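You operate a simulated robot arm through the tools that you are given. There is no shell and no other tool. Be economical: measure what you need, move in short steps, check, and stop when the job is done.

You are at the controls of a simulated two-armed robot. One attempt, no reset.

JOB
Take the brush out of service, bring the discs in and restart the line.
Fine: press STOP first; brush off at desk and socket, discs on at socket and desk; press START last.

It is judged by the outcome, as a careful person would: the job done as asked, and still so three seconds after it is handed in. It fails if anything else is knocked over, pushed out of place, dropped, spilled or broken.

ROBOT AND FRAMES
Two 7-joint arms with two-finger parallel grippers on one trunk, on a base that drives. Base frame: it is fixed to the floor where the robot stands at the start and does not move with it; the origin is under the middle of the robot, x ahead of it, y to its left, z up. Lengths are in m, angles in degrees, forces in N, time in s.
The left shoulder is at the start at [0.06, 0.143, 0.901], the right one opposite. With the tool pointing down near the work surface each hand reaches from about 0.1 to 0.7 m from the robot's upright axis, wherever it stands, measured 20 degrees to its own side. Places, roughly: brush socket switch [-1.2, -0.1, 0.9]; discs socket switch [-1.2, 0.1, 0.9]. Payload 1.57 kg a hand.
Tool frame (each hand has its own): the origin (TCP) lies between the finger pads and is the grasp point; the fingertips stand 0.03 m ahead of it; z points along the fingers, y is the line along which they close. The gripper opens to 0.11 m. The fingers are 0.024 m wide and 0.012 m thick; the gripper's body (0.048 by 0.112 m) begins 0.078 m behind the TCP.
Orientation is told as [roll, pitch, yaw] about the base's x, y, z axes, in that order, counted from this pose: with the fingers straight down and closing along the base's y, the tool's x points along the base's -x, its y along +y and its z along -z.

CONTROLS
- The arms move only by the tool play_rows. It takes "left_plan", "right_plan" or both (then of equal length, played together; a hand with none holds still); each is one flat list of numbers, 6 for each row, row after row: the shift along the tool's x, y, z in m, then the turn, a rotation vector about the tool's x, y, z in degrees. In form: [x, y, z, rx, ry, rz, x, y, z, rx, ry, rz, ...]. A call has 1 to 10 rows; each row is the pose to reach, as a shift and turn from the pose commanded when the call began, along the tool's axes at that moment. "left_jaw" and "right_jaw" are, for a hand that has rows, the gripper command, from -1 (fully open) to 1 (shut), values between in proportion, set as the call begins (left out, the last holds). Rows are played at 5 a second. More than 0.05 m and 8.6 degrees between two rows, or a gripper value outside its range, and nothing of the call is played. A pose out of reach is approached as far as the arm can. The call stops where the force on the tool passes 40 N (or 10 N more than at its start, if that is more) or the arm is blocked; 0.2 s more then pass. The fingers move at their own pace (about 0.045 m/s each) and stop on an object; they squeeze with about 30 N. The grip force told is the motor's: it shows also when the fingers shut on nothing. Time passes only in rows, and 0.2 s behind the last, so rows that repeat a pose let the fingers close. The reply holds the time, the measured pose of the TCP, the force on the tool along the base axes, the opening and the grip force, in the units named above and with some noise, with the torque about the TCP (base axes, N m) and any sound that the robot's microphone picked up.
- Cameras (640 x 400 px; columns grow to the right, rows downward): "scene" is now at [0.0454, 0.004, 1.5049]; the picture's right is [0.02, -1.00, 0.00], its down [-0.81, -0.02, -0.59] and it looks along [0.59, 0.01, -0.81] (base axes); focal length 291 px, centre (320, 200). "left" rides on the left gripper at [0.07, -0.016, -0.141] in its tool frame; the picture's right is [0.23, 0.97, 0.00], its down [-0.86, 0.20, -0.48] and it looks along [-0.47, 0.11, 0.88] (tool axes); focal length 222 px, centre (320, 200). "right" rides on the right gripper at [0.07, 0.016, -0.141] in its tool frame; the picture's right is [-0.23, 0.97, 0.00], its down [-0.86, -0.20, -0.48] and it looks along [-0.47, -0.11, 0.88] (tool axes); focal length 222 px, centre (320, 200). There is no depth. A picture from a camera that has moved, and an enlarged one, comes with that camera's place and axes in the base frame and with its lens.
- capture(camera): a new picture of that camera. It takes no simulated time.
- move_column(by): slides the trunk up (or, below 0, down) by that many m; the arms and the scene camera ride with it, the base frame stays. It gives what a move gives, with no picture.
- steer(legs): drives the robot by 1 to 6 legs, each [ahead, left, turn to the left] in m, m and degrees, along the robot's own axes; the way and the turn of a leg run together, so that a leg with both is an arc; at most 1.5 m and 180 degrees a leg. The arms and the cameras ride along, it lands a little off, and it stops where it bumps. It gives what a move gives.
- head_to(pan, tilt): turns the head with the scene camera to pan (to the left, within 86 degrees either way) and tilt (down, from -29 to 69), counted from straight ahead of the robot. It gives what a move gives.
- zoom(camera, box): a new picture of the part [left, top, right, bottom] of that camera's present view, enlarged. It takes no simulated time.
- job_done(): hands the job in; it is judged then, once.

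Work in short steps. Places have to be worked out from the pictures, the camera data and where the tool is seen: move nearer, look again, correct. Check each grasp and each placing, and mend what went wrong. You have 120 turns and 88 pictures in all, those below and enlarged ones among them. Open the grippers and draw the arms clear of the work before you hand the job in, unless the task says otherwise; then end with one line.

The tools are called after "Emit:" as name(argument=value, ...) on one line, values as JSON. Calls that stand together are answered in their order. play_rows: Moves the arms, as the interface text tells. Its arguments: {"type":"object","properties":{"left_plan":{"type":"array"},"left_jaw":{"type":"number"},"right_plan":{"type":"array"},"right_jaw":{"type":"number"}},"required":[]} The other tools are called the same way: move_column (by) slides the trunk up or down; steer (legs) drives the base; head_to (pan, tilt) turns the head that bears the scene camera; capture (camera) takes a picture; zoom (camera, box) takes an enlarged picture of a part of a camera's view; job_done () hands the job in.

At the start:

```text
time: 0.0
left_position: [0.4544, 0.2354, 0.9584]
left_orientation: [-0.1, 0.0, 0.0]
left_ft_force: [-0.2, -0.5, -0.1]
left_ft_torque: [-0.02, 0.02, -0.03]
left_opening: 0.1101
left_grip_force: 0.1
right_position: [0.4849, -0.0941, 0.9675]
right_orientation: [0.0, -0.1, 0.0]
right_ft_force: [0.0, 0.1, 0.6]
right_ft_torque: [0.03, 0.0, -0.05]
right_opening: 0.11
right_grip_force: 0.0
trunk travel left (down, up): [-0.5, 0.09]
robot x, y, heading: [0.0007, 0.0009, 0.1]
head pan, tilt: [1.1, 53.7]
```

scene: 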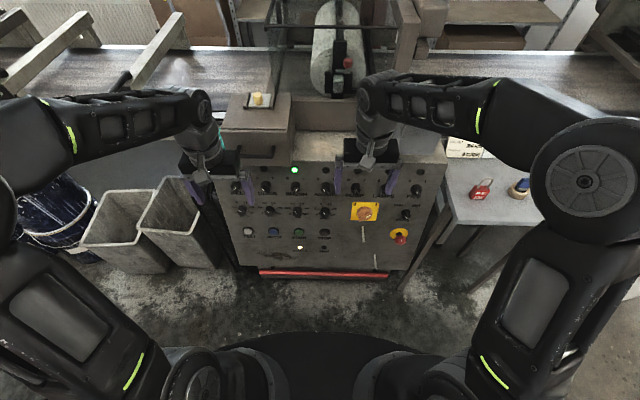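
right: 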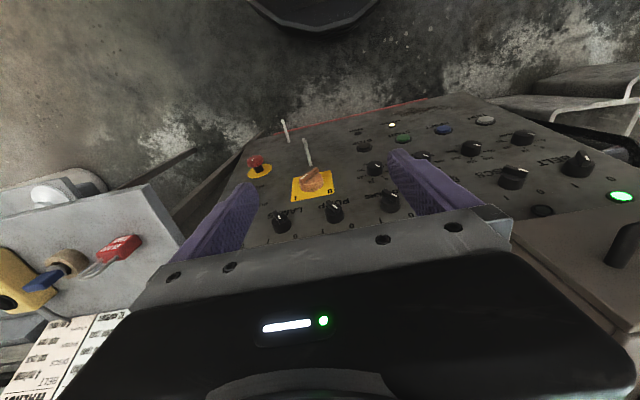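
left: 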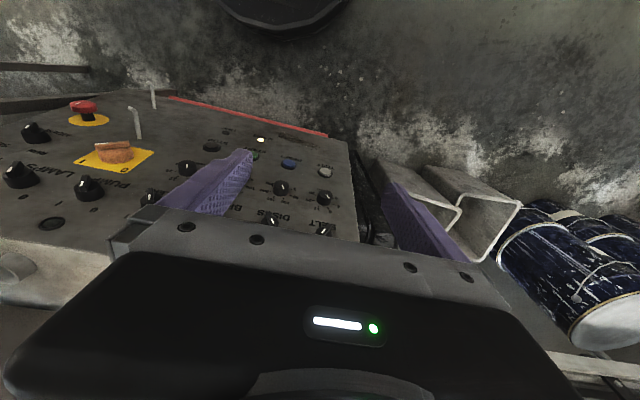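

The desk with knobs and buttons is ahead of me. I'll zoom in on it, and on the notice at the right, to read the labels.

Emit:
zoom(camera="scene", box=[210, 150, 450, 300])

Emit:
zoom(camera="right", box=[0, 220, 200, 400])

```text
2.67 times, centred on (330, 225) of scene
camera zoom: at [0.0454, 0.004, 1.5049], right [0.02, -1.0, 0.0], down [-0.81, -0.02, -0.59], along [0.59, 0.01, -0.81], focal length 777 px, centre (293, 133)
```

zoom: 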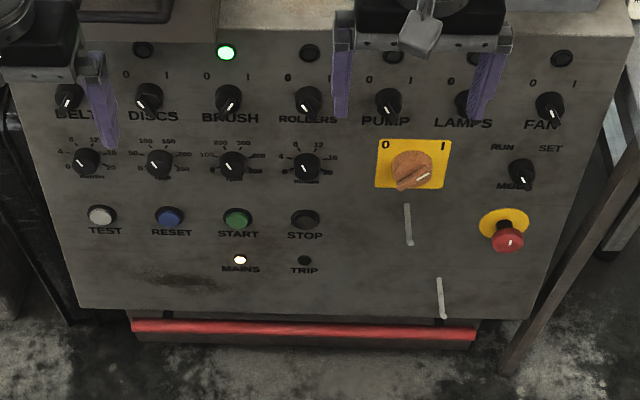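

```text
2.22 times, centred on (100, 310) of right
camera zoom: at [0.4155, -0.0777, 1.1095], right [0.23, 0.97, 0.0], down [0.86, -0.2, 0.48], along [0.47, -0.11, -0.88], focal length 494 px, centre (809, -44)
```

zoom: 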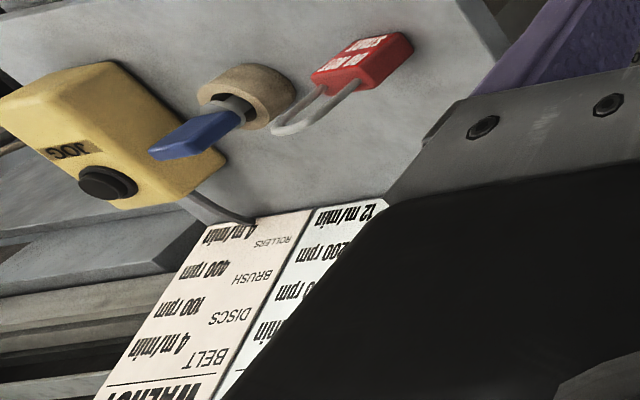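

From START seen in two pictures I get roughly [0.588, 0.09, 0.556]. The hands hide parts of the panel, so I'll draw them to the sides for a clear view.

Emit:
play_rows(left_plan=[0, 0.05, 0, 0, 0, 0, 0, 0.1, 0, 0, 0, 0, 0, 0.15, 0, 0, 0, 0, 0, 0.18, 0, 0, 0, 0], right_plan=[0, -0.05, 0, 0, 0, 0, 0, -0.1, 0, 0, 0, 0, 0, -0.15, 0, 0, 0, 0, 0, -0.2, 0, 0, 0, 0])

Emit:
zoom(camera="scene", box=[210, 150, 450, 300])

Emit:
capture(camera="right")

Emit:
capture(camera="left")

```text
time: 1.0
left_position: [0.454, 0.413, 0.9569]
left_orientation: [0.0, 0.0, 0.0]
left_ft_force: [0.2, 0.5, -0.5]
left_ft_torque: [0.03, -0.01, 0.0]
left_opening: 0.11
left_grip_force: 0.0
right_position: [0.4834, -0.2946, 0.9661]
right_orientation: [0.0, 0.0, 0.0]
right_ft_force: [-0.1, -1.0, -0.2]
right_ft_torque: [0.02, 0.0, 0.01]
right_opening: 0.11
right_grip_force: 0.1
trunk travel left (down, up): [-0.5, 0.09]
robot x, y, heading: [0.002, 0.0005, 0.1]
head pan, tilt: [1.1, 53.7]
```

```text
2.67 times, centred on (330, 225) of scene
camera zoom: at [0.0454, 0.0034, 1.5049], right [0.02, -1.0, 0.0], down [-0.81, -0.02, -0.59], along [0.59, 0.01, -0.81], focal length 777 px, centre (293, 133)
```

zoom: 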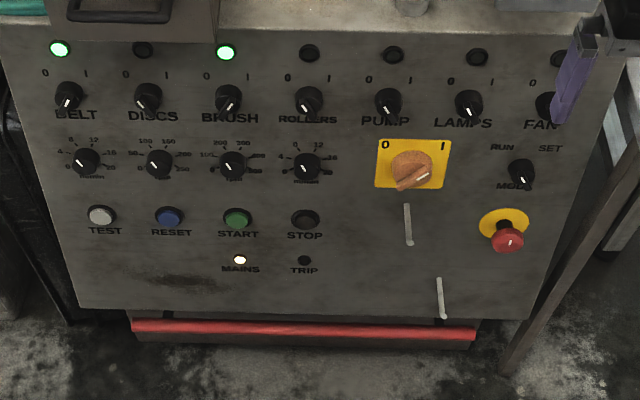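

```text
81 pictures are left
camera right: at [0.414, -0.2772, 1.1081], right [0.23, 0.97, 0.0], down [0.86, -0.2, 0.48], along [0.47, -0.11, -0.88], focal length 222 px, centre (320, 200)
```

right: 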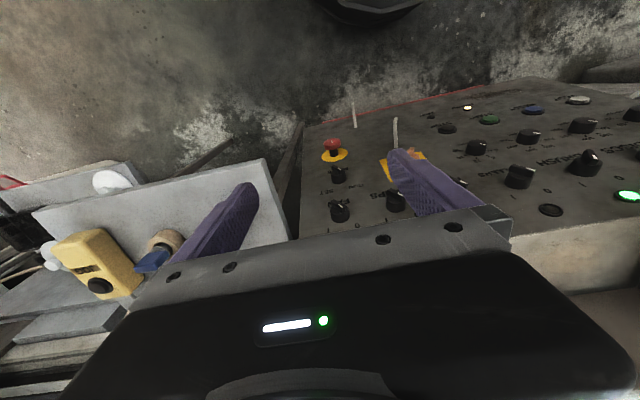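

```text
80 pictures are left
camera left: at [0.3842, 0.3968, 1.0985], right [-0.23, 0.97, 0.0], down [0.86, 0.2, 0.48], along [0.47, 0.11, -0.88], focal length 222 px, centre (320, 200)
```

left: 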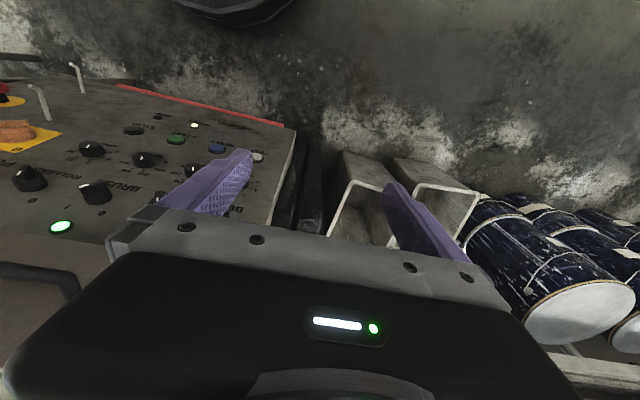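

The lamp, knob and button positions fit a panel leaning back about 10.7°. The lit BELT and BRUSH lamps show that both are on. I'll zoom in on the knob details, then turn the left hand to face the panel.

Emit:
zoom(camera="scene", box=[225, 158, 345, 233])

Emit:
play_rows(left_plan=[0, 0, 0, 0, -8, 0, 0, 0, 0, 0, -16, 0, 0, 0, 0, 0, -24, 0, 0, 0, 0, 0, -32, 0, 0, 0, 0, 0, -40, 0, 0, 0, 0, 0, -48, 0, 0, 0, 0, 0, -56, 0, 0, 0, 0, 0, -64, 0, 0, 0, 0, 0, -72, 0, 0, 0, 0, 0, -79.3, 0], left_jaw=1)

```text
5.33 times, centred on (285, 196) of scene
camera zoom: at [0.0454, 0.0034, 1.5049], right [0.02, -1.0, 0.0], down [-0.81, -0.02, -0.59], along [0.59, 0.01, -0.81], focal length 1554 px, centre (507, 224)
```

zoom: 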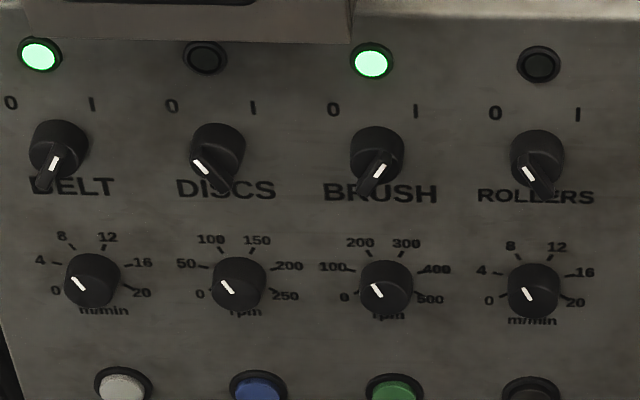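

```text
time: 3.2
left_position: [0.4536, 0.4147, 0.9589]
left_orientation: [0.0, -79.5, 0.0]
left_ft_force: [1.6, 0.0, 0.5]
left_ft_torque: [-0.04, -0.02, -0.02]
left_opening: 0.0
left_grip_force: 21.4
right_position: [0.4836, -0.2926, 0.9666]
right_orientation: [0.0, -0.1, 0.0]
right_ft_force: [0.4, 0.3, -0.6]
right_ft_torque: [0.01, 0.02, -0.03]
right_opening: 0.1103
right_grip_force: 0.0
trunk travel left (down, up): [-0.5, 0.09]
robot x, y, heading: [-0.0012, 0.0006, 0.3]
head pan, tilt: [1.1, 53.7]
```

The switch knobs have a pointer bar: BRUSH points to 1, up and right, and DISCS to 0, up and left. The left hand now faces the panel, so I'll take it down and in towards STOP, which I put at about [0.588, -0.005, 0.556], stopping short of it.

Emit:
play_rows(left_plan=[0.033, -0.036, 0, 0, 0, 0, 0.066, -0.072, 0, 0, 0, 0, 0.099, -0.108, 0, 0, 0, 0, 0.132, -0.144, 0, 0, 0, 0, 0.165, -0.18, 0, 0, 0, 0, 0.198, -0.216, 0, 0, 0, 0, 0.231, -0.252, 0, 0, 0, 0, 0.264, -0.288, 0, 0, 0, 0, 0.297, -0.324, 0, 0, 0, 0, 0.33, -0.36, 0, 0, 0, 0])

Emit:
capture(camera="left")

Emit:
capture(camera="scene")

```text
time: 5.4
left_position: [0.465, 0.176, 0.7789]
left_orientation: [-1.2, -79.1, 1.0]
left_ft_force: [0.2, -0.6, 0.7]
left_ft_torque: [0.01, 0.0, -0.02]
left_opening: 0.0
left_grip_force: 21.1
left hand out of reach, approached as far as the arm can: row 1, 2, 3, 4, 5, 6, 7, 8, 9, 10
right_position: [0.4837, -0.2935, 0.9659]
right_orientation: [0.0, 0.0, 0.0]
right_ft_force: [-0.3, 0.4, -0.3]
right_ft_torque: [0.0, -0.02, 0.0]
right_opening: 0.11
right_grip_force: 0.0
trunk travel left (down, up): [-0.5, 0.09]
robot x, y, heading: [-0.001, 0.0026, -0.2]
head pan, tilt: [1.1, 53.7]
```

```text
78 pictures are left
camera left: at [0.3136, 0.1589, 0.7379], right [-0.04, 0.97, -0.23], down [-0.31, 0.2, 0.93], along [0.95, 0.11, 0.29], focal length 222 px, centre (320, 200)
```

left: 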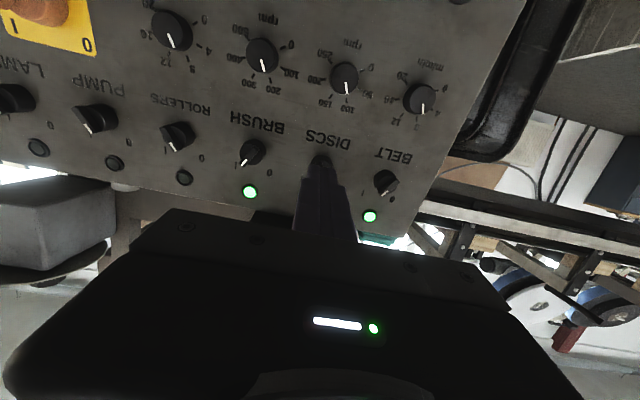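

```text
77 pictures are left
camera scene: at [0.0451, 0.004, 1.5049], right [0.02, -1.0, 0.0], down [-0.81, -0.02, -0.59], along [0.59, 0.01, -0.81], focal length 291 px, centre (320, 200)
```

scene: 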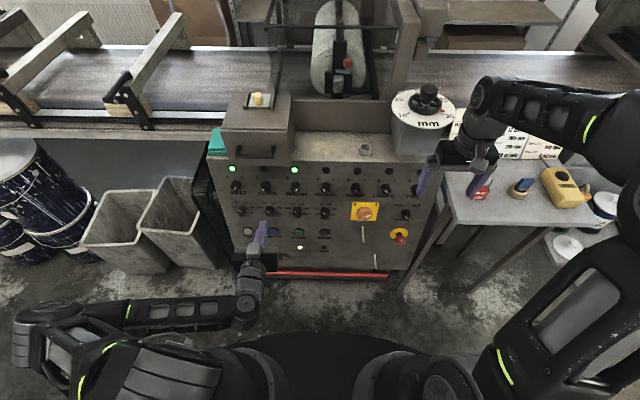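

The arm ran short because the wrist is too near the trunk. I'll back the base off by 0.17 m and lower the trunk by 0.22 m to get room.

Emit:
steer(legs=[[-0.17, 0, 0]])

Emit:
move_column(by=-0.22)

```text
time: 6.9
left_position: [0.2959, 0.1757, 0.7804]
left_orientation: [0.0, -79.3, -0.1]
left_ft_force: [0.1, 0.8, 0.1]
left_ft_torque: [-0.03, 0.0, 0.02]
left_opening: 0.0001
left_grip_force: 21.0
right_position: [0.3117, -0.2929, 0.9667]
right_orientation: [0.0, -0.1, 0.0]
right_ft_force: [-0.1, 0.4, 0.2]
right_ft_torque: [-0.02, -0.03, 0.0]
right_opening: 0.1101
right_grip_force: 0.0
trunk travel left (down, up): [-0.5, 0.09]
robot x, y, heading: [-0.1702, 0.0017, -0.2]
head pan, tilt: [1.1, 53.7]
```

```text
time: 9.2
left_position: [0.2954, 0.1749, 0.5599]
left_orientation: [0.1, -79.2, -0.1]
left_ft_force: [0.1, -0.1, -1.0]
left_ft_torque: [-0.01, 0.02, -0.02]
left_opening: 0.0
left_grip_force: 21.1
right_position: [0.312, -0.2941, 0.7467]
right_orientation: [-0.1, 0.0, -0.1]
right_ft_force: [0.1, 0.2, 0.6]
right_ft_torque: [0.0, 0.0, 0.02]
right_opening: 0.1102
right_grip_force: 0.0
trunk travel left (down, up): [-0.28, 0.31]
robot x, y, heading: [-0.1703, -0.0004, -0.1]
head pan, tilt: [1.1, 53.7]
```

Now forward to a hover in front of STOP: forward 0.2, right 0.18, slightly up.

Emit:
play_rows(left_plan=[-0.0085, -0.03, 0.033, 0, 0, 0, -0.017, -0.06, 0.066, 0, 0, 0, -0.0255, -0.09, 0.099, 0, 0, 0, -0.034, -0.12, 0.132, 0, 0, 0, -0.0425, -0.15, 0.165, 0, 0, 0, -0.051, -0.18, 0.198, 0, 0, 0])

Emit:
capture(camera="left")

Emit:
capture(camera="scene")

```text
time: 10.6
left_position: [0.458, 0.1057, 0.6206]
left_orientation: [-0.3, -79.3, 0.1]
left_ft_force: [0.2, 0.5, -0.4]
left_ft_torque: [-0.03, 0.05, 0.01]
left_opening: 0.0001
left_grip_force: 21.4
left hand out of reach, approached as far as the arm can: row 1, 2, 3, 4, 5, 6
right_position: [0.3129, -0.2939, 0.7465]
right_orientation: [0.0, 0.0, -0.1]
right_ft_force: [0.8, -0.5, -0.3]
right_ft_torque: [-0.01, -0.01, -0.02]
right_opening: 0.1102
right_grip_force: 0.0
trunk travel left (down, up): [-0.28, 0.31]
robot x, y, heading: [-0.1712, 0.0023, -0.1]
head pan, tilt: [1.1, 53.7]
```

```text
76 pictures are left
camera left: at [0.307, 0.0913, 0.5774], right [-0.04, 0.97, -0.22], down [-0.31, 0.2, 0.93], along [0.95, 0.1, 0.29], focal length 222 px, centre (320, 200)
```

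left: 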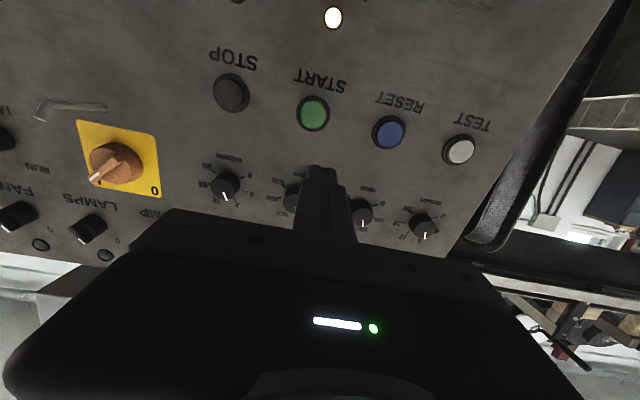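

```text
75 pictures are left
camera scene: at [-0.1258, 0.0041, 1.2849], right [0.02, -1.0, 0.0], down [-0.81, -0.01, -0.59], along [0.59, 0.01, -0.81], focal length 291 px, centre (320, 200)
```

scene: 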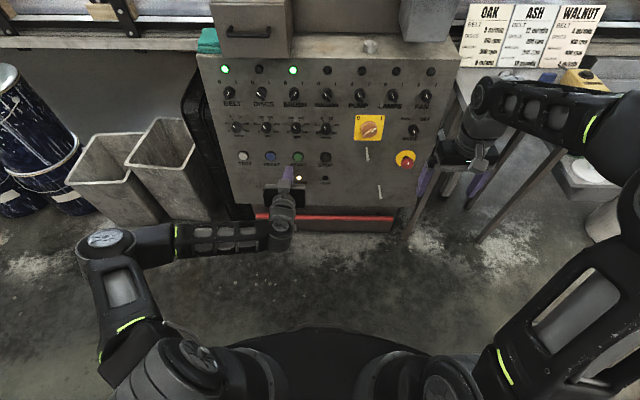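

Still out of reach, because the target is too far across from the left shoulder. I'll pull the right hand back a little and shift the base 0.2 m right, so the buttons lie ahead of the left arm.

Emit:
play_rows(right_plan=[0.04, 0, -0.02, 0, 0, 0, 0.08, 0, -0.04, 0, 0, 0, 0.1, 0, -0.06, 0, 0, 0])

Emit:
steer(legs=[[0, -0.2, 0]])

Emit:
capture(camera="left")

Emit:
capture(camera="scene")

```text
time: 11.4
left_position: [0.4578, 0.1076, 0.6194]
left_orientation: [-0.2, -79.2, -0.1]
left_ft_force: [-0.3, -0.1, -0.2]
left_ft_torque: [0.01, 0.0, 0.01]
left_opening: 0.0
left_grip_force: 21.0
right_position: [0.212, -0.2934, 0.8058]
right_orientation: [0.0, 0.1, -0.1]
right_ft_force: [0.2, -0.4, 0.1]
right_ft_torque: [0.01, 0.02, 0.0]
right_opening: 0.1097
right_grip_force: 0.0
trunk travel left (down, up): [-0.28, 0.31]
robot x, y, heading: [-0.176, 0.0048, 0.3]
head pan, tilt: [1.1, 53.7]
```

```text
time: 13.0
left_position: [0.4573, -0.0911, 0.621]
left_orientation: [-0.1, -79.3, -0.1]
left_ft_force: [0.1, 0.3, 0.5]
left_ft_torque: [0.01, 0.02, -0.04]
left_opening: 0.0
left_grip_force: 21.4
right_position: [0.2114, -0.4908, 0.8052]
right_orientation: [0.1, 0.0, -0.2]
right_ft_force: [0.1, 0.7, 0.2]
right_ft_torque: [0.0, -0.02, 0.02]
right_opening: 0.1097
right_grip_force: 0.1
trunk travel left (down, up): [-0.28, 0.31]
robot x, y, heading: [-0.1733, -0.1969, -0.3]
head pan, tilt: [1.1, 53.7]
```

```text
74 pictures are left
camera left: at [0.3066, -0.1063, 0.5773], right [-0.04, 0.97, -0.22], down [-0.31, 0.2, 0.93], along [0.95, 0.1, 0.29], focal length 222 px, centre (320, 200)
```

left: 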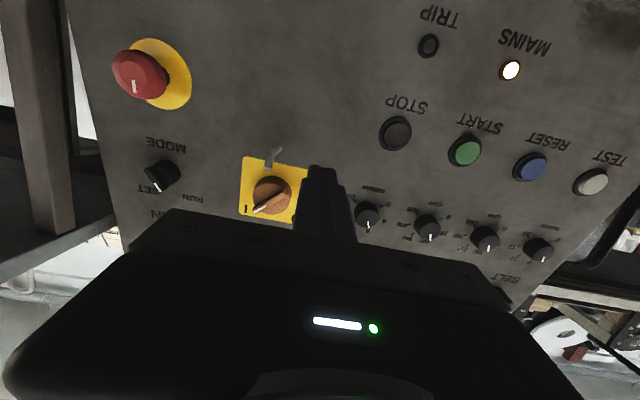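

```text
73 pictures are left
camera scene: at [-0.1261, -0.193, 1.2849], right [0.02, -1.0, 0.0], down [-0.81, -0.01, -0.59], along [0.59, 0.01, -0.81], focal length 291 px, centre (320, 200)
```

scene: 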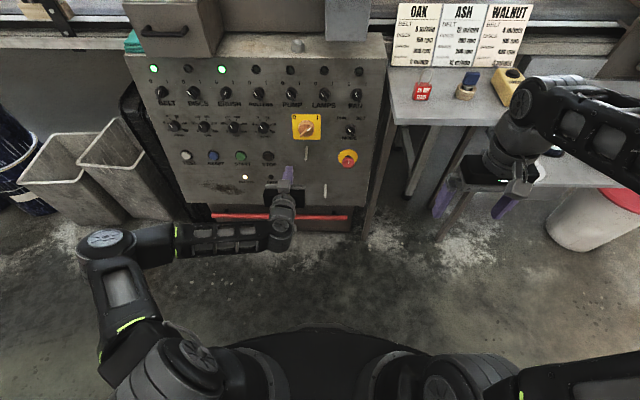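

Two wrist views agree on STOP at about [0.588, -0.003, 0.560]. I'll move to a hover about 6 cm off it.

Emit:
play_rows(left_plan=[0.012, 0.03, 0.016, 0, 0, 0, 0.024, 0.06, 0.033, 0, 0, 0, 0.0355, 0.088, 0.0495, 0, 0, 0, 0.0355, 0.088, 0.0495, 0, 0, 0])

Emit:
capture(camera="left")

```text
time: 14.0
left_position: [0.5007, -0.0021, 0.5789]
left_orientation: [-0.3, -79.2, 0.0]
left_ft_force: [0.2, -0.1, 0.0]
left_ft_torque: [-0.02, -0.02, 0.01]
left_opening: 0.0002
left_grip_force: 21.7
right_position: [0.2115, -0.4912, 0.8058]
right_orientation: [0.1, 0.1, -0.3]
right_ft_force: [-0.5, -0.4, -0.9]
right_ft_torque: [-0.02, 0.03, -0.01]
right_opening: 0.1099
right_grip_force: 0.1
trunk travel left (down, up): [-0.28, 0.31]
robot x, y, heading: [-0.1686, -0.1921, 0.0]
head pan, tilt: [1.1, 53.7]
```

```text
72 pictures are left
camera left: at [0.3487, -0.0176, 0.5363], right [-0.04, 0.97, -0.22], down [-0.31, 0.2, 0.93], along [0.95, 0.1, 0.29], focal length 222 px, centre (320, 200)
```

left: 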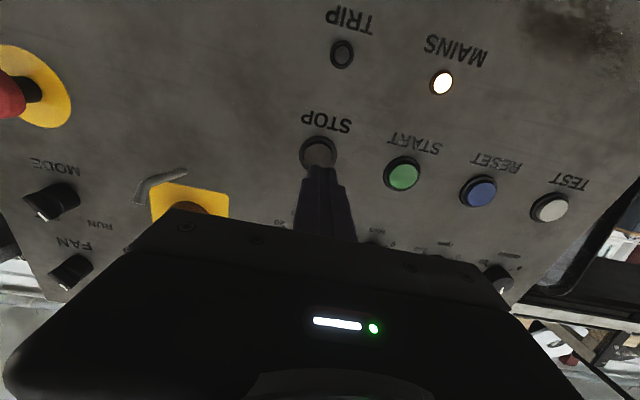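

The closed fingertips line up with STOP. I'll press in along the tool axis in small steps.

Emit:
play_rows(left_plan=[0, 0, 0.02, 0, 0, 0, 0, 0, 0.04, 0, 0, 0, 0, 0, 0.05, 0, 0, 0, 0, 0, 0.055, 0, 0, 0, 0, 0, 0.06, 0, 0, 0, 0, 0, 0.064, 0, 0, 0])

Emit:
zoom(camera="left", box=[240, 50, 480, 200])

```text
time: 15.4
left_position: [0.5567, -0.0027, 0.5654]
left_orientation: [-0.6, -79.0, 0.0]
left_ft_force: [-18.1, -3.8, -4.2]
left_ft_torque: [0.01, 0.09, -0.13]
left_opening: 0.0
left_grip_force: 21.5
left hand out of reach, approached as far as the arm can: row 5, 6
right_position: [0.2097, -0.491, 0.8059]
right_orientation: [0.0, 0.0, -0.2]
right_ft_force: [-1.0, 0.7, 0.3]
right_ft_torque: [0.0, 0.0, 0.0]
right_opening: 0.11
right_grip_force: 0.0
trunk travel left (down, up): [-0.28, 0.31]
robot x, y, heading: [-0.1714, -0.1941, -0.2]
head pan, tilt: [1.1, 53.7]
heard: click
```

```text
2.67 times, centred on (360, 125) of left
camera zoom: at [0.4048, -0.0179, 0.5235], right [-0.03, 0.97, -0.23], down [-0.3, 0.2, 0.93], along [0.95, 0.1, 0.29], focal length 592 px, centre (213, 400)
```

zoom: 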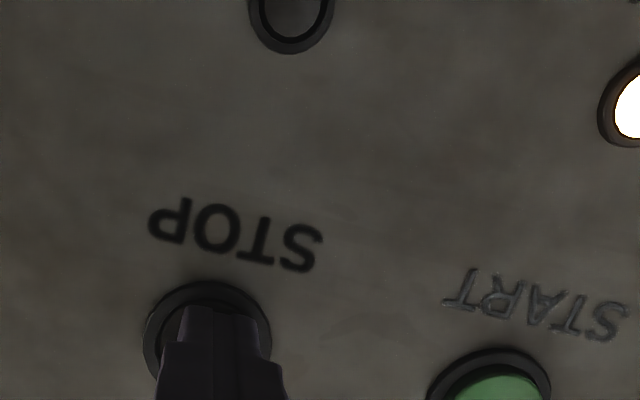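

A click and an 18 N reaction, so STOP was pressed. I'll retract and check the lamps.

Emit:
play_rows(left_plan=[0, 0, -0.03, 0, 0, 0, 0, 0, -0.07, 0, 0, 0, 0, 0, -0.11, 0, 0, 0])

Emit:
capture(camera="scene")

```text
time: 16.2
left_position: [0.4511, -0.0013, 0.5897]
left_orientation: [0.0, -79.2, -0.3]
left_ft_force: [-0.1, -0.1, -0.5]
left_ft_torque: [0.02, -0.06, 0.04]
left_opening: 0.0001
left_grip_force: 21.5
right_position: [0.2114, -0.4915, 0.8047]
right_orientation: [0.0, 0.0, -0.3]
right_ft_force: [-0.3, -0.4, -0.9]
right_ft_torque: [-0.02, 0.02, 0.03]
right_opening: 0.1101
right_grip_force: 0.1
trunk travel left (down, up): [-0.28, 0.31]
robot x, y, heading: [-0.1713, -0.1991, -0.1]
head pan, tilt: [1.1, 53.7]
```

```text
70 pictures are left
camera scene: at [-0.126, -0.1929, 1.2849], right [0.02, -1.0, 0.0], down [-0.81, -0.01, -0.59], along [0.59, 0.01, -0.81], focal length 291 px, centre (320, 200)
```

scene: 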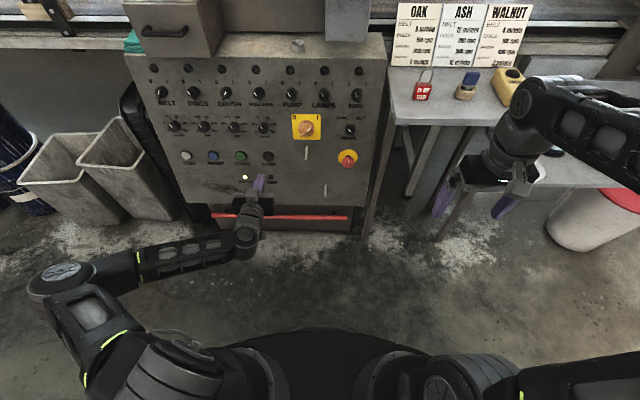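

All green lamps are off, so the line is stopped. I'll raise the trunk 0.2 m and edge forward to work on the BRUSH knob.

Emit:
move_column(by=0.2)

Emit:
steer(legs=[[0.05, 0, 0]])

Emit:
play_rows(left_plan=[0, 0.04, -0.01, 0, 0, 7, 0, 0.07, -0.02, 0, 0, 14, 0, 0.091, -0.03, 0, 0, 21, 0, 0.091, -0.03, 0, 0, 28, 0, 0.091, -0.03, 0, 0, 35, 0, 0.091, -0.03, 0, 0, 40, 0, 0.091, -0.03, 0, 0, 40, 0, 0.091, -0.03, 0, 0, 40], left_jaw=0)

Emit:
capture(camera="left")

Emit:
capture(camera="scene")

```text
time: 18.4
left_position: [0.4514, -0.0006, 0.7897]
left_orientation: [-0.2, -79.3, -0.2]
left_ft_force: [-0.1, -1.3, 0.4]
left_ft_torque: [0.01, -0.02, 0.03]
left_opening: 0.0002
left_grip_force: 21.5
right_position: [0.2105, -0.4914, 1.0055]
right_orientation: [0.1, 0.0, -0.2]
right_ft_force: [0.1, -0.4, 0.4]
right_ft_torque: [0.02, -0.02, 0.01]
right_opening: 0.1099
right_grip_force: 0.1
trunk travel left (down, up): [-0.48, 0.11]
robot x, y, heading: [-0.1714, -0.1962, -0.0]
head pan, tilt: [1.1, 53.7]
```

```text
time: 19.3
left_position: [0.5013, -0.0023, 0.7879]
left_orientation: [-0.2, -79.1, -0.4]
left_ft_force: [-0.2, -0.1, 0.4]
left_ft_torque: [0.01, -0.01, -0.04]
left_opening: 0.0
left_grip_force: 20.9
right_position: [0.261, -0.4918, 1.0057]
right_orientation: [0.0, 0.1, -0.3]
right_ft_force: [-0.4, -0.9, 0.3]
right_ft_torque: [-0.01, 0.03, 0.01]
right_opening: 0.1102
right_grip_force: 0.0
trunk travel left (down, up): [-0.48, 0.11]
robot x, y, heading: [-0.1215, -0.1948, -0.4]
head pan, tilt: [1.1, 53.7]
```

```text
time: 21.1
left_position: [0.4717, 0.0886, 0.7939]
left_orientation: [73.5, -48.8, -77.8]
left_ft_force: [-0.2, -0.7, -0.2]
left_ft_torque: [0.0, 0.01, 0.04]
left_opening: 0.055
left_grip_force: 0.1
right_position: [0.2598, -0.4918, 1.0054]
right_orientation: [0.0, 0.0, -0.3]
right_ft_force: [0.2, -0.4, 0.1]
right_ft_torque: [-0.04, 0.03, 0.0]
right_opening: 0.11
right_grip_force: 0.1
trunk travel left (down, up): [-0.48, 0.11]
robot x, y, heading: [-0.124, -0.1951, -0.2]
head pan, tilt: [1.1, 53.7]
```

```text
69 pictures are left
camera left: at [0.3222, 0.1229, 0.7568], right [0.09, 0.89, 0.44], down [-0.33, -0.39, 0.86], along [0.94, -0.22, 0.25], focal length 222 px, centre (320, 200)
```

left: 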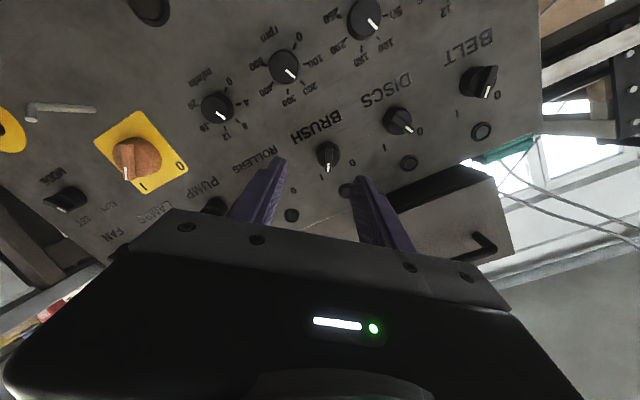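

```text
68 pictures are left
camera scene: at [-0.0763, -0.1931, 1.4849], right [0.02, -1.0, 0.0], down [-0.81, -0.01, -0.59], along [0.59, 0.01, -0.81], focal length 291 px, centre (320, 200)
```

scene: 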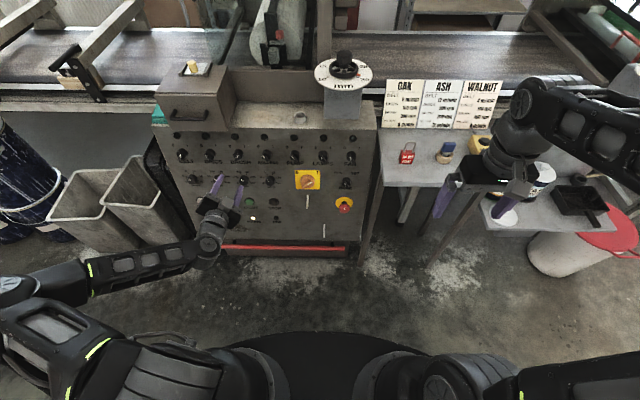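

The brush knob is nearly between the fingers. I'll zoom to see the bar angle.

Emit:
zoom(camera="left", box=[248, 90, 448, 215])

```text
3.20 times, centred on (348, 152) of left
camera zoom: at [0.3222, 0.1229, 0.7568], right [0.09, 0.89, 0.44], down [-0.33, -0.39, 0.86], along [0.94, -0.22, 0.25], focal length 711 px, centre (230, 352)
```

zoom: 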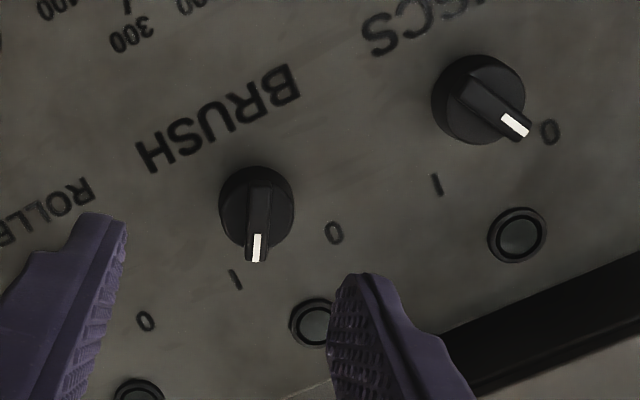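

The bars sit at about ±30°. I'll set the hand to +30° roll, centre on the BRUSH knob at about [0.61, 0.0905, 0.786], and close to about 3 cm.

Emit:
play_rows(left_plan=[-0.006, 0.0065, 0.02, 0, 0, -5, -0.0125, 0.0131, 0.04, 0, 0, -10, -0.0125, 0.0131, 0.06, 0, 0, -10, -0.0125, 0.0131, 0.075, 0, 0, -10], left_jaw=0.1)

Emit:
zoom(camera="left", box=[200, 60, 440, 210])

Emit:
zoom(camera="scene", box=[150, 110, 310, 210])

```text
time: 22.1
left_position: [0.5496, 0.0913, 0.7982]
left_orientation: [69.0, -58.2, -72.4]
left_ft_force: [0.5, 0.7, 1.1]
left_ft_torque: [-0.02, 0.02, 0.02]
left_opening: 0.0494
left_grip_force: 0.0
right_position: [0.259, -0.4921, 1.0058]
right_orientation: [0.0, 0.1, -0.2]
right_ft_force: [-0.4, 0.0, -0.2]
right_ft_torque: [0.0, 0.0, -0.01]
right_opening: 0.1099
right_grip_force: 0.0
trunk travel left (down, up): [-0.48, 0.11]
robot x, y, heading: [-0.124, -0.1984, -0.4]
head pan, tilt: [1.1, 53.7]
```

```text
2.67 times, centred on (320, 135) of left
camera zoom: at [0.398, 0.1122, 0.7565], right [0.06, 0.96, 0.28], down [-0.31, -0.25, 0.92], along [0.95, -0.15, 0.28], focal length 592 px, centre (320, 373)
```

zoom: 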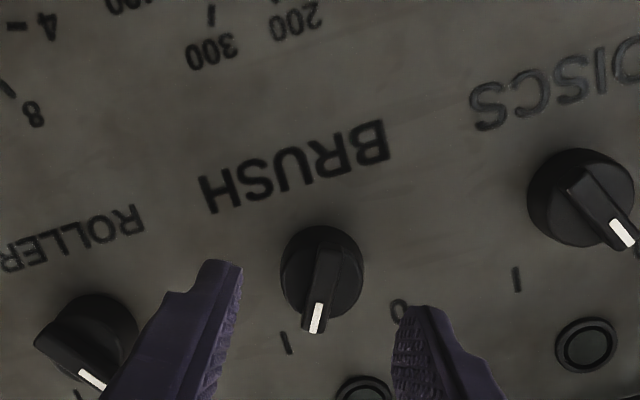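

```text
4.00 times, centred on (230, 160) of scene
camera zoom: at [-0.076, -0.1931, 1.4849], right [0.02, -1.0, 0.0], down [-0.81, -0.01, -0.59], along [0.59, 0.01, -0.81], focal length 1165 px, centre (680, 360)
```

zoom: 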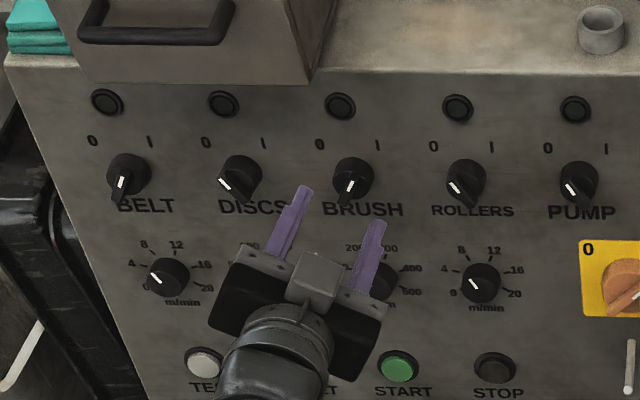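

The knob is centred between the fingers. I'll advance 3.5 cm and close on the bar.

Emit:
play_rows(left_plan=[0, 0, 0.02, 0, 0, 0, 0, 0, 0.035, 0, 0, 0])

Emit:
zoom(camera="left", box=[200, 60, 440, 210])

Emit:
zoom(camera="scene", box=[180, 120, 300, 195])

```text
time: 22.7
left_position: [0.5828, 0.0911, 0.7898]
left_orientation: [69.0, -58.3, -72.4]
left_ft_force: [0.7, -0.1, 0.3]
left_ft_torque: [0.03, -0.01, 0.0]
left_opening: 0.0496
left_grip_force: 0.0
right_position: [0.2603, -0.4918, 1.0046]
right_orientation: [0.1, 0.1, -0.2]
right_ft_force: [-0.4, -0.1, -0.1]
right_ft_torque: [0.02, -0.03, -0.01]
right_opening: 0.11
right_grip_force: 0.0
trunk travel left (down, up): [-0.48, 0.11]
robot x, y, heading: [-0.1214, -0.1979, -0.1]
head pan, tilt: [1.1, 53.7]
```

```text
2.67 times, centred on (320, 135) of left
camera zoom: at [0.4318, 0.1127, 0.7496], right [0.06, 0.96, 0.28], down [-0.31, -0.25, 0.92], along [0.95, -0.15, 0.29], focal length 592 px, centre (320, 373)
```

zoom: 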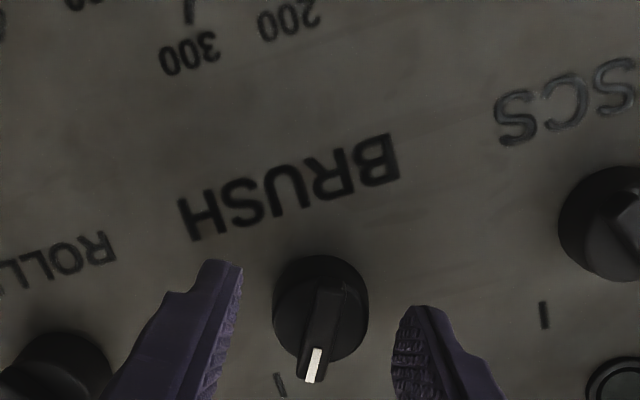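

```text
5.33 times, centred on (240, 158) of scene
camera zoom: at [-0.0761, -0.1931, 1.4849], right [0.02, -1.0, 0.0], down [-0.81, -0.01, -0.59], along [0.59, 0.01, -0.81], focal length 1554 px, centre (747, 427)
```

zoom: 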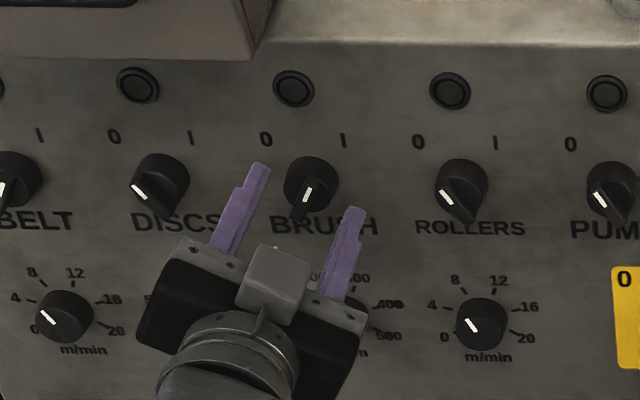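

Aligned with no contact force. I'll advance another 12 mm and close.

Emit:
play_rows(left_plan=[0, 0, 0.006, 0, 0, 0, 0, 0, 0.012, 0, 0, 0])

Emit:
play_rows(left_plan=[0, 0, 0, 0, 0, 0, 0, 0, 0, 0, 0, 0, 0, 0, 0, 0, 0, 0, 0, 0, 0, 0, 0, 0], left_jaw=1)

Emit:
zoom(camera="left", box=[200, 60, 440, 210])

```text
time: 23.3
left_position: [0.594, 0.0911, 0.7891]
left_orientation: [69.0, -58.2, -72.4]
left_ft_force: [-0.1, 0.0, 0.2]
left_ft_torque: [-0.03, -0.01, -0.04]
left_opening: 0.0497
left_grip_force: 0.1
right_position: [0.2594, -0.4921, 1.0045]
right_orientation: [-0.1, 0.0, -0.3]
right_ft_force: [-0.1, 0.3, -0.1]
right_ft_torque: [0.03, -0.03, 0.01]
right_opening: 0.11
right_grip_force: 0.1
trunk travel left (down, up): [-0.48, 0.11]
robot x, y, heading: [-0.1228, -0.2008, -0.1]
head pan, tilt: [1.1, 53.7]
```

```text
time: 24.3
left_position: [0.594, 0.091, 0.7903]
left_orientation: [69.1, -58.3, -72.5]
left_ft_force: [4.8, 5.1, 4.5]
left_ft_torque: [-0.01, -0.04, 0.23]
left_opening: 0.0311
left_grip_force: 40.4
right_position: [0.261, -0.4924, 1.0067]
right_orientation: [0.0, 0.0, -0.2]
right_ft_force: [0.2, 0.3, 0.4]
right_ft_torque: [-0.01, 0.02, -0.04]
right_opening: 0.1103
right_grip_force: 0.0
trunk travel left (down, up): [-0.48, 0.11]
robot x, y, heading: [-0.118, -0.1989, -0.3]
head pan, tilt: [1.1, 53.7]
```

```text
2.67 times, centred on (320, 135) of left
camera zoom: at [0.4432, 0.1128, 0.7478], right [0.06, 0.96, 0.28], down [-0.32, -0.25, 0.91], along [0.95, -0.14, 0.29], focal length 592 px, centre (320, 373)
```

zoom: 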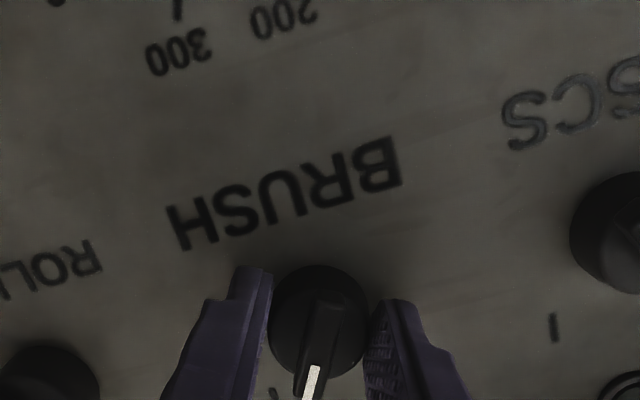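

The knob body is gripped at 31 mm. I'll turn it 62° counter-clockwise to 0.

Emit:
play_rows(left_plan=[0, 0, 0, 0, 0, -8, 0, 0, 0, 0, 0, -16, 0, 0, 0, 0, 0, -24, 0, 0, 0, 0, 0, -32, 0, 0, 0, 0, 0, -40, 0, 0, 0, 0, 0, -48, 0, 0, 0, 0, 0, -56, 0, 0, 0, 0, 0, -62, 0, 0, 0, 0, 0, -62])

Emit:
zoom(camera="left", box=[200, 60, 440, 210])

```text
time: 26.3
left_position: [0.5943, 0.0903, 0.7902]
left_orientation: [-70.1, -56.2, 72.7]
left_ft_force: [-7.7, -3.9, -2.3]
left_ft_torque: [0.29, 0.09, -0.17]
left_opening: 0.0311
left_grip_force: 40.3
right_position: [0.2602, -0.4922, 1.0062]
right_orientation: [0.0, 0.0, -0.3]
right_ft_force: [0.8, 0.2, 0.3]
right_ft_torque: [-0.01, 0.01, 0.05]
right_opening: 0.1102
right_grip_force: 0.1
trunk travel left (down, up): [-0.48, 0.11]
robot x, y, heading: [-0.1219, -0.197, -0.5]
head pan, tilt: [1.1, 53.7]
```

```text
2.67 times, centred on (320, 135) of left
camera zoom: at [0.4459, 0.04, 0.7665], right [-0.13, 0.7, -0.7], down [-0.35, 0.63, 0.7], along [0.93, 0.33, 0.17], focal length 592 px, centre (320, 373)
```

zoom: 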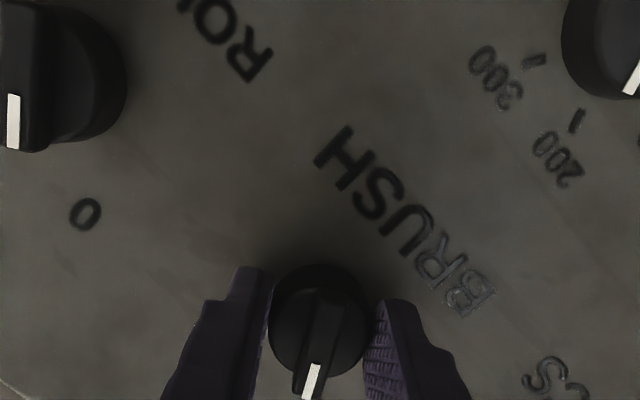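

The knob followed the hand. I'll open, retract and check it against its neighbours.

Emit:
play_rows(left_plan=[0, 0, 0, 0, 0, 0, 0, 0, 0, 0, 0, 0, 0, 0, -0.03, 0, 0, 0, 0, 0, -0.07, 0, 0, 0, 0, 0, -0.1, 0, 0, 0], left_jaw=0)

Emit:
zoom(camera="scene", box=[150, 120, 310, 220])

Emit:
zoom(camera="left", box=[160, 0, 480, 200])

```text
time: 27.5
left_position: [0.495, 0.089, 0.8073]
left_orientation: [-70.2, -56.4, 72.8]
left_ft_force: [-0.6, -1.4, -0.3]
left_ft_torque: [0.01, -0.03, 0.04]
left_opening: 0.0553
left_grip_force: 0.0
right_position: [0.2595, -0.4924, 1.007]
right_orientation: [0.0, 0.0, -0.2]
right_ft_force: [0.2, 0.2, 0.7]
right_ft_torque: [0.03, 0.03, -0.01]
right_opening: 0.1101
right_grip_force: 0.0
trunk travel left (down, up): [-0.48, 0.11]
robot x, y, heading: [-0.1235, -0.1978, -0.4]
head pan, tilt: [1.1, 53.7]
```

```text
4.00 times, centred on (230, 170) of scene
camera zoom: at [-0.0766, -0.1931, 1.4849], right [0.02, -1.0, 0.0], down [-0.81, -0.01, -0.59], along [0.59, 0.01, -0.81], focal length 1165 px, centre (680, 320)
```

zoom: 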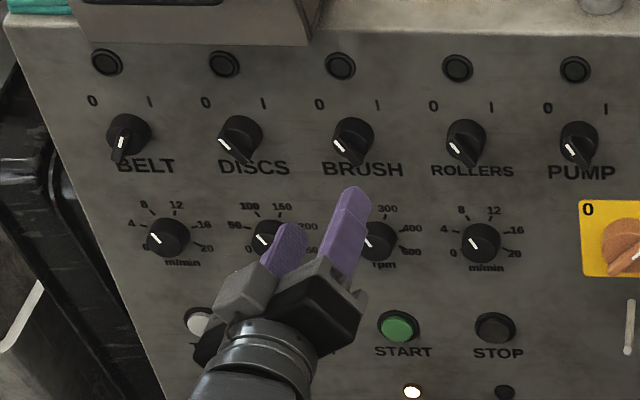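

```text
2.00 times, centred on (320, 100) of left
camera zoom: at [0.3465, 0.0399, 0.7833], right [-0.13, 0.71, -0.7], down [-0.35, 0.63, 0.7], along [0.93, 0.33, 0.17], focal length 444 px, centre (320, 400)
```

zoom: 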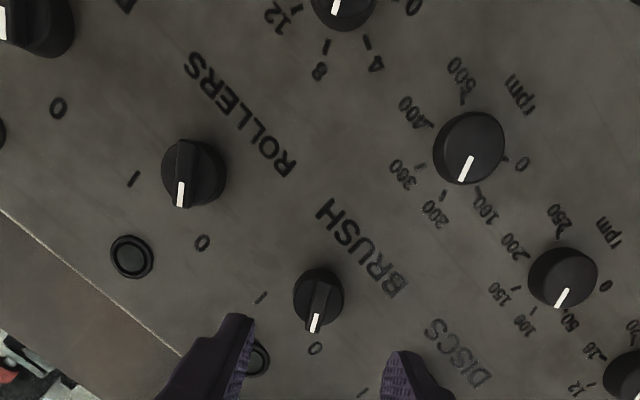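

BRUSH now reads 0. Next come the sockets behind the robot: I'll level the hand and pull it back, back the base off, and turn in stages while looking.

Emit:
play_rows(left_plan=[0, 0, -0.03, 0, 0, 8, 0, 0, -0.06, 0, 0, 16, 0, 0, -0.08, 0, 0, 24, 0, 0, -0.1, 0, 0, 32], left_jaw=1)

Emit:
steer(legs=[[-0.2, 0, 0], [0, 0, 90]])

Emit:
head_to(pan=60, tilt=35)

Emit:
capture(camera="scene")

```text
time: 28.5
left_position: [0.3989, 0.093, 0.8265]
left_orientation: [0.5, -79.2, -1.0]
left_ft_force: [0.8, 1.1, 0.9]
left_ft_torque: [0.0, -0.04, -0.04]
left_opening: 0.0
left_grip_force: 18.4
right_position: [0.2598, -0.4922, 1.0063]
right_orientation: [0.1, 0.0, -0.3]
right_ft_force: [0.0, -0.1, -0.2]
right_ft_torque: [-0.02, -0.01, 0.0]
right_opening: 0.1101
right_grip_force: 0.0
trunk travel left (down, up): [-0.48, 0.11]
robot x, y, heading: [-0.1235, -0.1991, -0.5]
head pan, tilt: [1.1, 53.7]
```

```text
time: 33.8
left_position: [-0.5814, 0.3381, 0.8264]
left_orientation: [-0.2, -79.3, 86.6]
left_ft_force: [0.7, 0.4, -0.1]
left_ft_torque: [0.0, 0.0, -0.03]
left_opening: 0.0001
left_grip_force: 21.0
right_position: [-0.0032, 0.1696, 1.0051]
right_orientation: [0.0, 0.1, 86.7]
right_ft_force: [-0.1, 0.2, 0.6]
right_ft_torque: [0.0, -0.02, 0.02]
right_opening: 0.1098
right_grip_force: 0.0
trunk travel left (down, up): [-0.48, 0.11]
robot x, y, heading: [-0.3155, -0.1947, 86.9]
head pan, tilt: [1.1, 53.7]
```

```text
time: 35.0
left_position: [-0.5811, 0.3387, 0.8269]
left_orientation: [-0.3, -79.3, 86.7]
left_ft_force: [-0.5, 0.3, -0.5]
left_ft_torque: [-0.04, 0.0, 0.01]
left_opening: 0.0
left_grip_force: 21.3
right_position: [-0.0034, 0.1684, 1.0053]
right_orientation: [0.0, 0.0, 86.7]
right_ft_force: [0.0, -0.5, 0.0]
right_ft_torque: [0.0, 0.02, -0.05]
right_opening: 0.11
right_grip_force: 0.1
trunk travel left (down, up): [-0.48, 0.11]
robot x, y, heading: [-0.3166, -0.1966, 86.5]
head pan, tilt: [60.0, 35.0]
```

```text
58 pictures are left
camera scene: at [-0.3926, -0.1752, 1.5114], right [0.55, 0.84, 0.0], down [0.48, -0.32, -0.82], along [-0.68, 0.45, -0.57], focal length 291 px, centre (320, 200)
```

scene: 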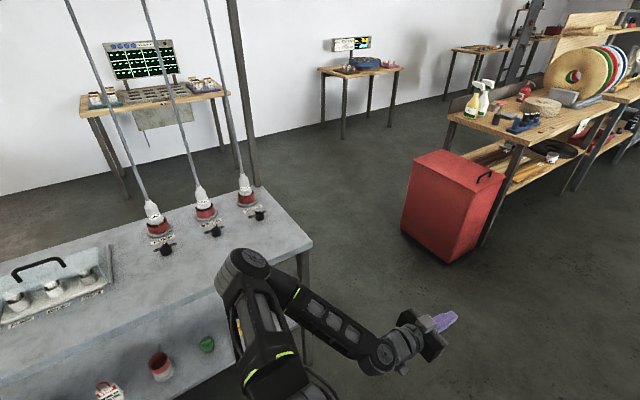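

A table with plugs and small switches lies to the left. I'll zoom in on the switches.

Emit:
zoom(camera="scene", box=[120, 170, 320, 295])

Emit:
head_to(pan=80, tilt=50)

Emit:
capture(camera="scene")

```text
3.20 times, centred on (220, 232) of scene
camera zoom: at [-0.3926, -0.1752, 1.5114], right [0.55, 0.84, 0.0], down [0.48, -0.32, -0.82], along [-0.68, 0.45, -0.57], focal length 932 px, centre (640, 96)
```

zoom: 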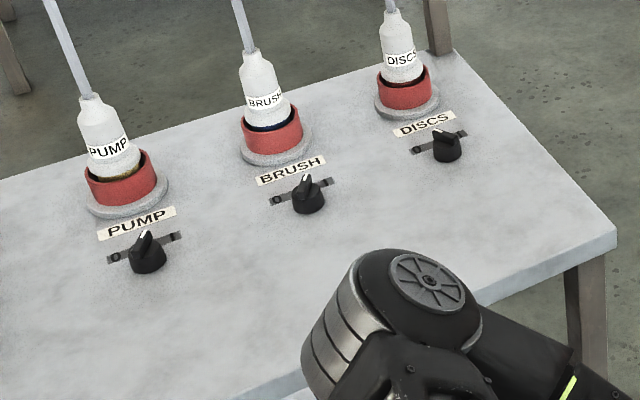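

```text
time: 35.9
left_position: [-0.5818, 0.3386, 0.8261]
left_orientation: [-0.2, -79.3, 86.6]
left_ft_force: [0.2, -0.5, -0.4]
left_ft_torque: [-0.02, 0.01, -0.01]
left_opening: 0.0
left_grip_force: 21.4
right_position: [-0.0041, 0.169, 1.0047]
right_orientation: [0.0, 0.0, 86.7]
right_ft_force: [-0.7, 0.5, -0.6]
right_ft_torque: [-0.02, -0.01, -0.04]
right_opening: 0.1104
right_grip_force: 0.1
trunk travel left (down, up): [-0.48, 0.11]
robot x, y, heading: [-0.3217, -0.1984, 86.9]
head pan, tilt: [80.0, 50.0]
```

```text
56 pictures are left
camera scene: at [-0.394, -0.2059, 1.4898], right [0.23, 0.97, 0.0], down [0.74, -0.18, -0.64], along [-0.63, 0.15, -0.77], focal length 291 px, centre (320, 200)
```

scene: 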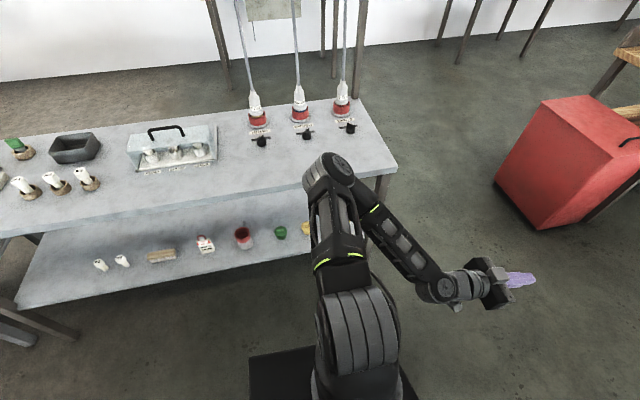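

The sockets sit on top of a table at about z 0.88, front edge near x = -0.96, with the switches around x = -1.16. I'll point the left hand down again and raise it, move the base away from that table, then finish the turn.

Emit:
play_rows(left_plan=[-0.025, 0, -0.015, 0, 8, 0, -0.05, 0, -0.03, 0, 16, 0, -0.075, 0, -0.045, 0, 24, 0, -0.1, 0, -0.06, 0, 32, 0, -0.125, 0, -0.075, 0, 40, 0, -0.15, 0, -0.09, 0, 48, 0, -0.175, 0, -0.1, 0, 56, 0, -0.2, 0, -0.1, 0, 64, 0, -0.2, 0, -0.1, 0, 72, 0, -0.2, 0, -0.1, 0, 79.3, 0])

Emit:
steer(legs=[[0, -0.12, 0], [0, 0, 93]])

Emit:
head_to(pan=0, tilt=40)

Emit:
capture(camera="scene")

```text
time: 38.1
left_position: [-0.59, 0.28, 1.0437]
left_orientation: [-1.3, -6.0, 87.0]
left_ft_force: [0.0, 1.5, -0.8]
left_ft_torque: [-0.02, 0.04, 0.04]
left_opening: 0.0001
left_grip_force: 20.6
left hand out of reach, approached as far as the arm can: row 2, 3, 5, 10
right_position: [-0.0034, 0.1691, 1.006]
right_orientation: [0.0, 0.0, 86.7]
right_ft_force: [-0.5, 0.4, 0.0]
right_ft_torque: [0.0, 0.01, 0.02]
right_opening: 0.1099
right_grip_force: 0.1
trunk travel left (down, up): [-0.48, 0.11]
robot x, y, heading: [-0.316, -0.1977, 86.6]
head pan, tilt: [80.0, 50.0]
```

```text
time: 43.2
left_position: [-0.6686, -0.4767, 1.0432]
left_orientation: [-1.3, -6.3, 177.4]
left_ft_force: [0.2, -0.5, 0.4]
left_ft_torque: [0.01, -0.03, 0.0]
left_opening: 0.0002
left_grip_force: 21.4
right_position: [-0.5652, 0.1083, 1.0056]
right_orientation: [0.0, 0.0, 177.2]
right_ft_force: [0.1, 0.4, -0.5]
right_ft_torque: [-0.03, 0.03, -0.01]
right_opening: 0.1098
right_grip_force: 0.0
trunk travel left (down, up): [-0.48, 0.11]
robot x, y, heading: [-0.1947, -0.2007, 177.4]
head pan, tilt: [80.0, 50.0]
```

```text
time: 44.7
left_position: [-0.6698, -0.4779, 1.0442]
left_orientation: [-1.2, -6.3, 177.4]
left_ft_force: [1.4, -0.6, -0.3]
left_ft_torque: [0.02, -0.02, -0.02]
left_opening: 0.0
left_grip_force: 21.4
right_position: [-0.5653, 0.1089, 1.0049]
right_orientation: [0.0, 0.0, 177.1]
right_ft_force: [-0.5, -0.9, 0.8]
right_ft_torque: [0.02, -0.02, 0.02]
right_opening: 0.11
right_grip_force: 0.1
trunk travel left (down, up): [-0.48, 0.11]
robot x, y, heading: [-0.1969, -0.2029, 177.4]
head pan, tilt: [0.0, 40.0]
```

```text
55 pictures are left
camera scene: at [-0.2501, -0.1982, 1.5039], right [0.05, 1.0, 0.0], down [0.64, -0.03, -0.77], along [-0.77, 0.04, -0.64], focal length 291 px, centre (320, 200)
```

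scene: 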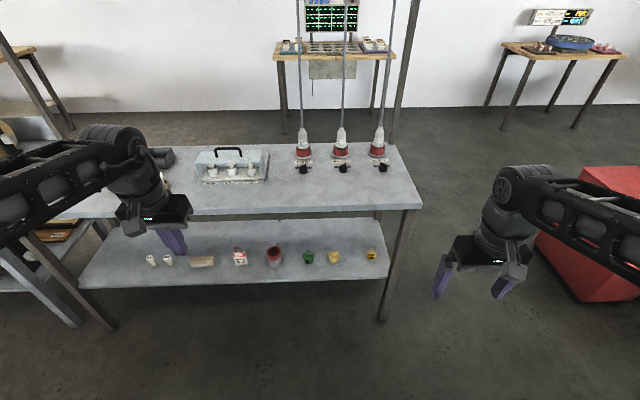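

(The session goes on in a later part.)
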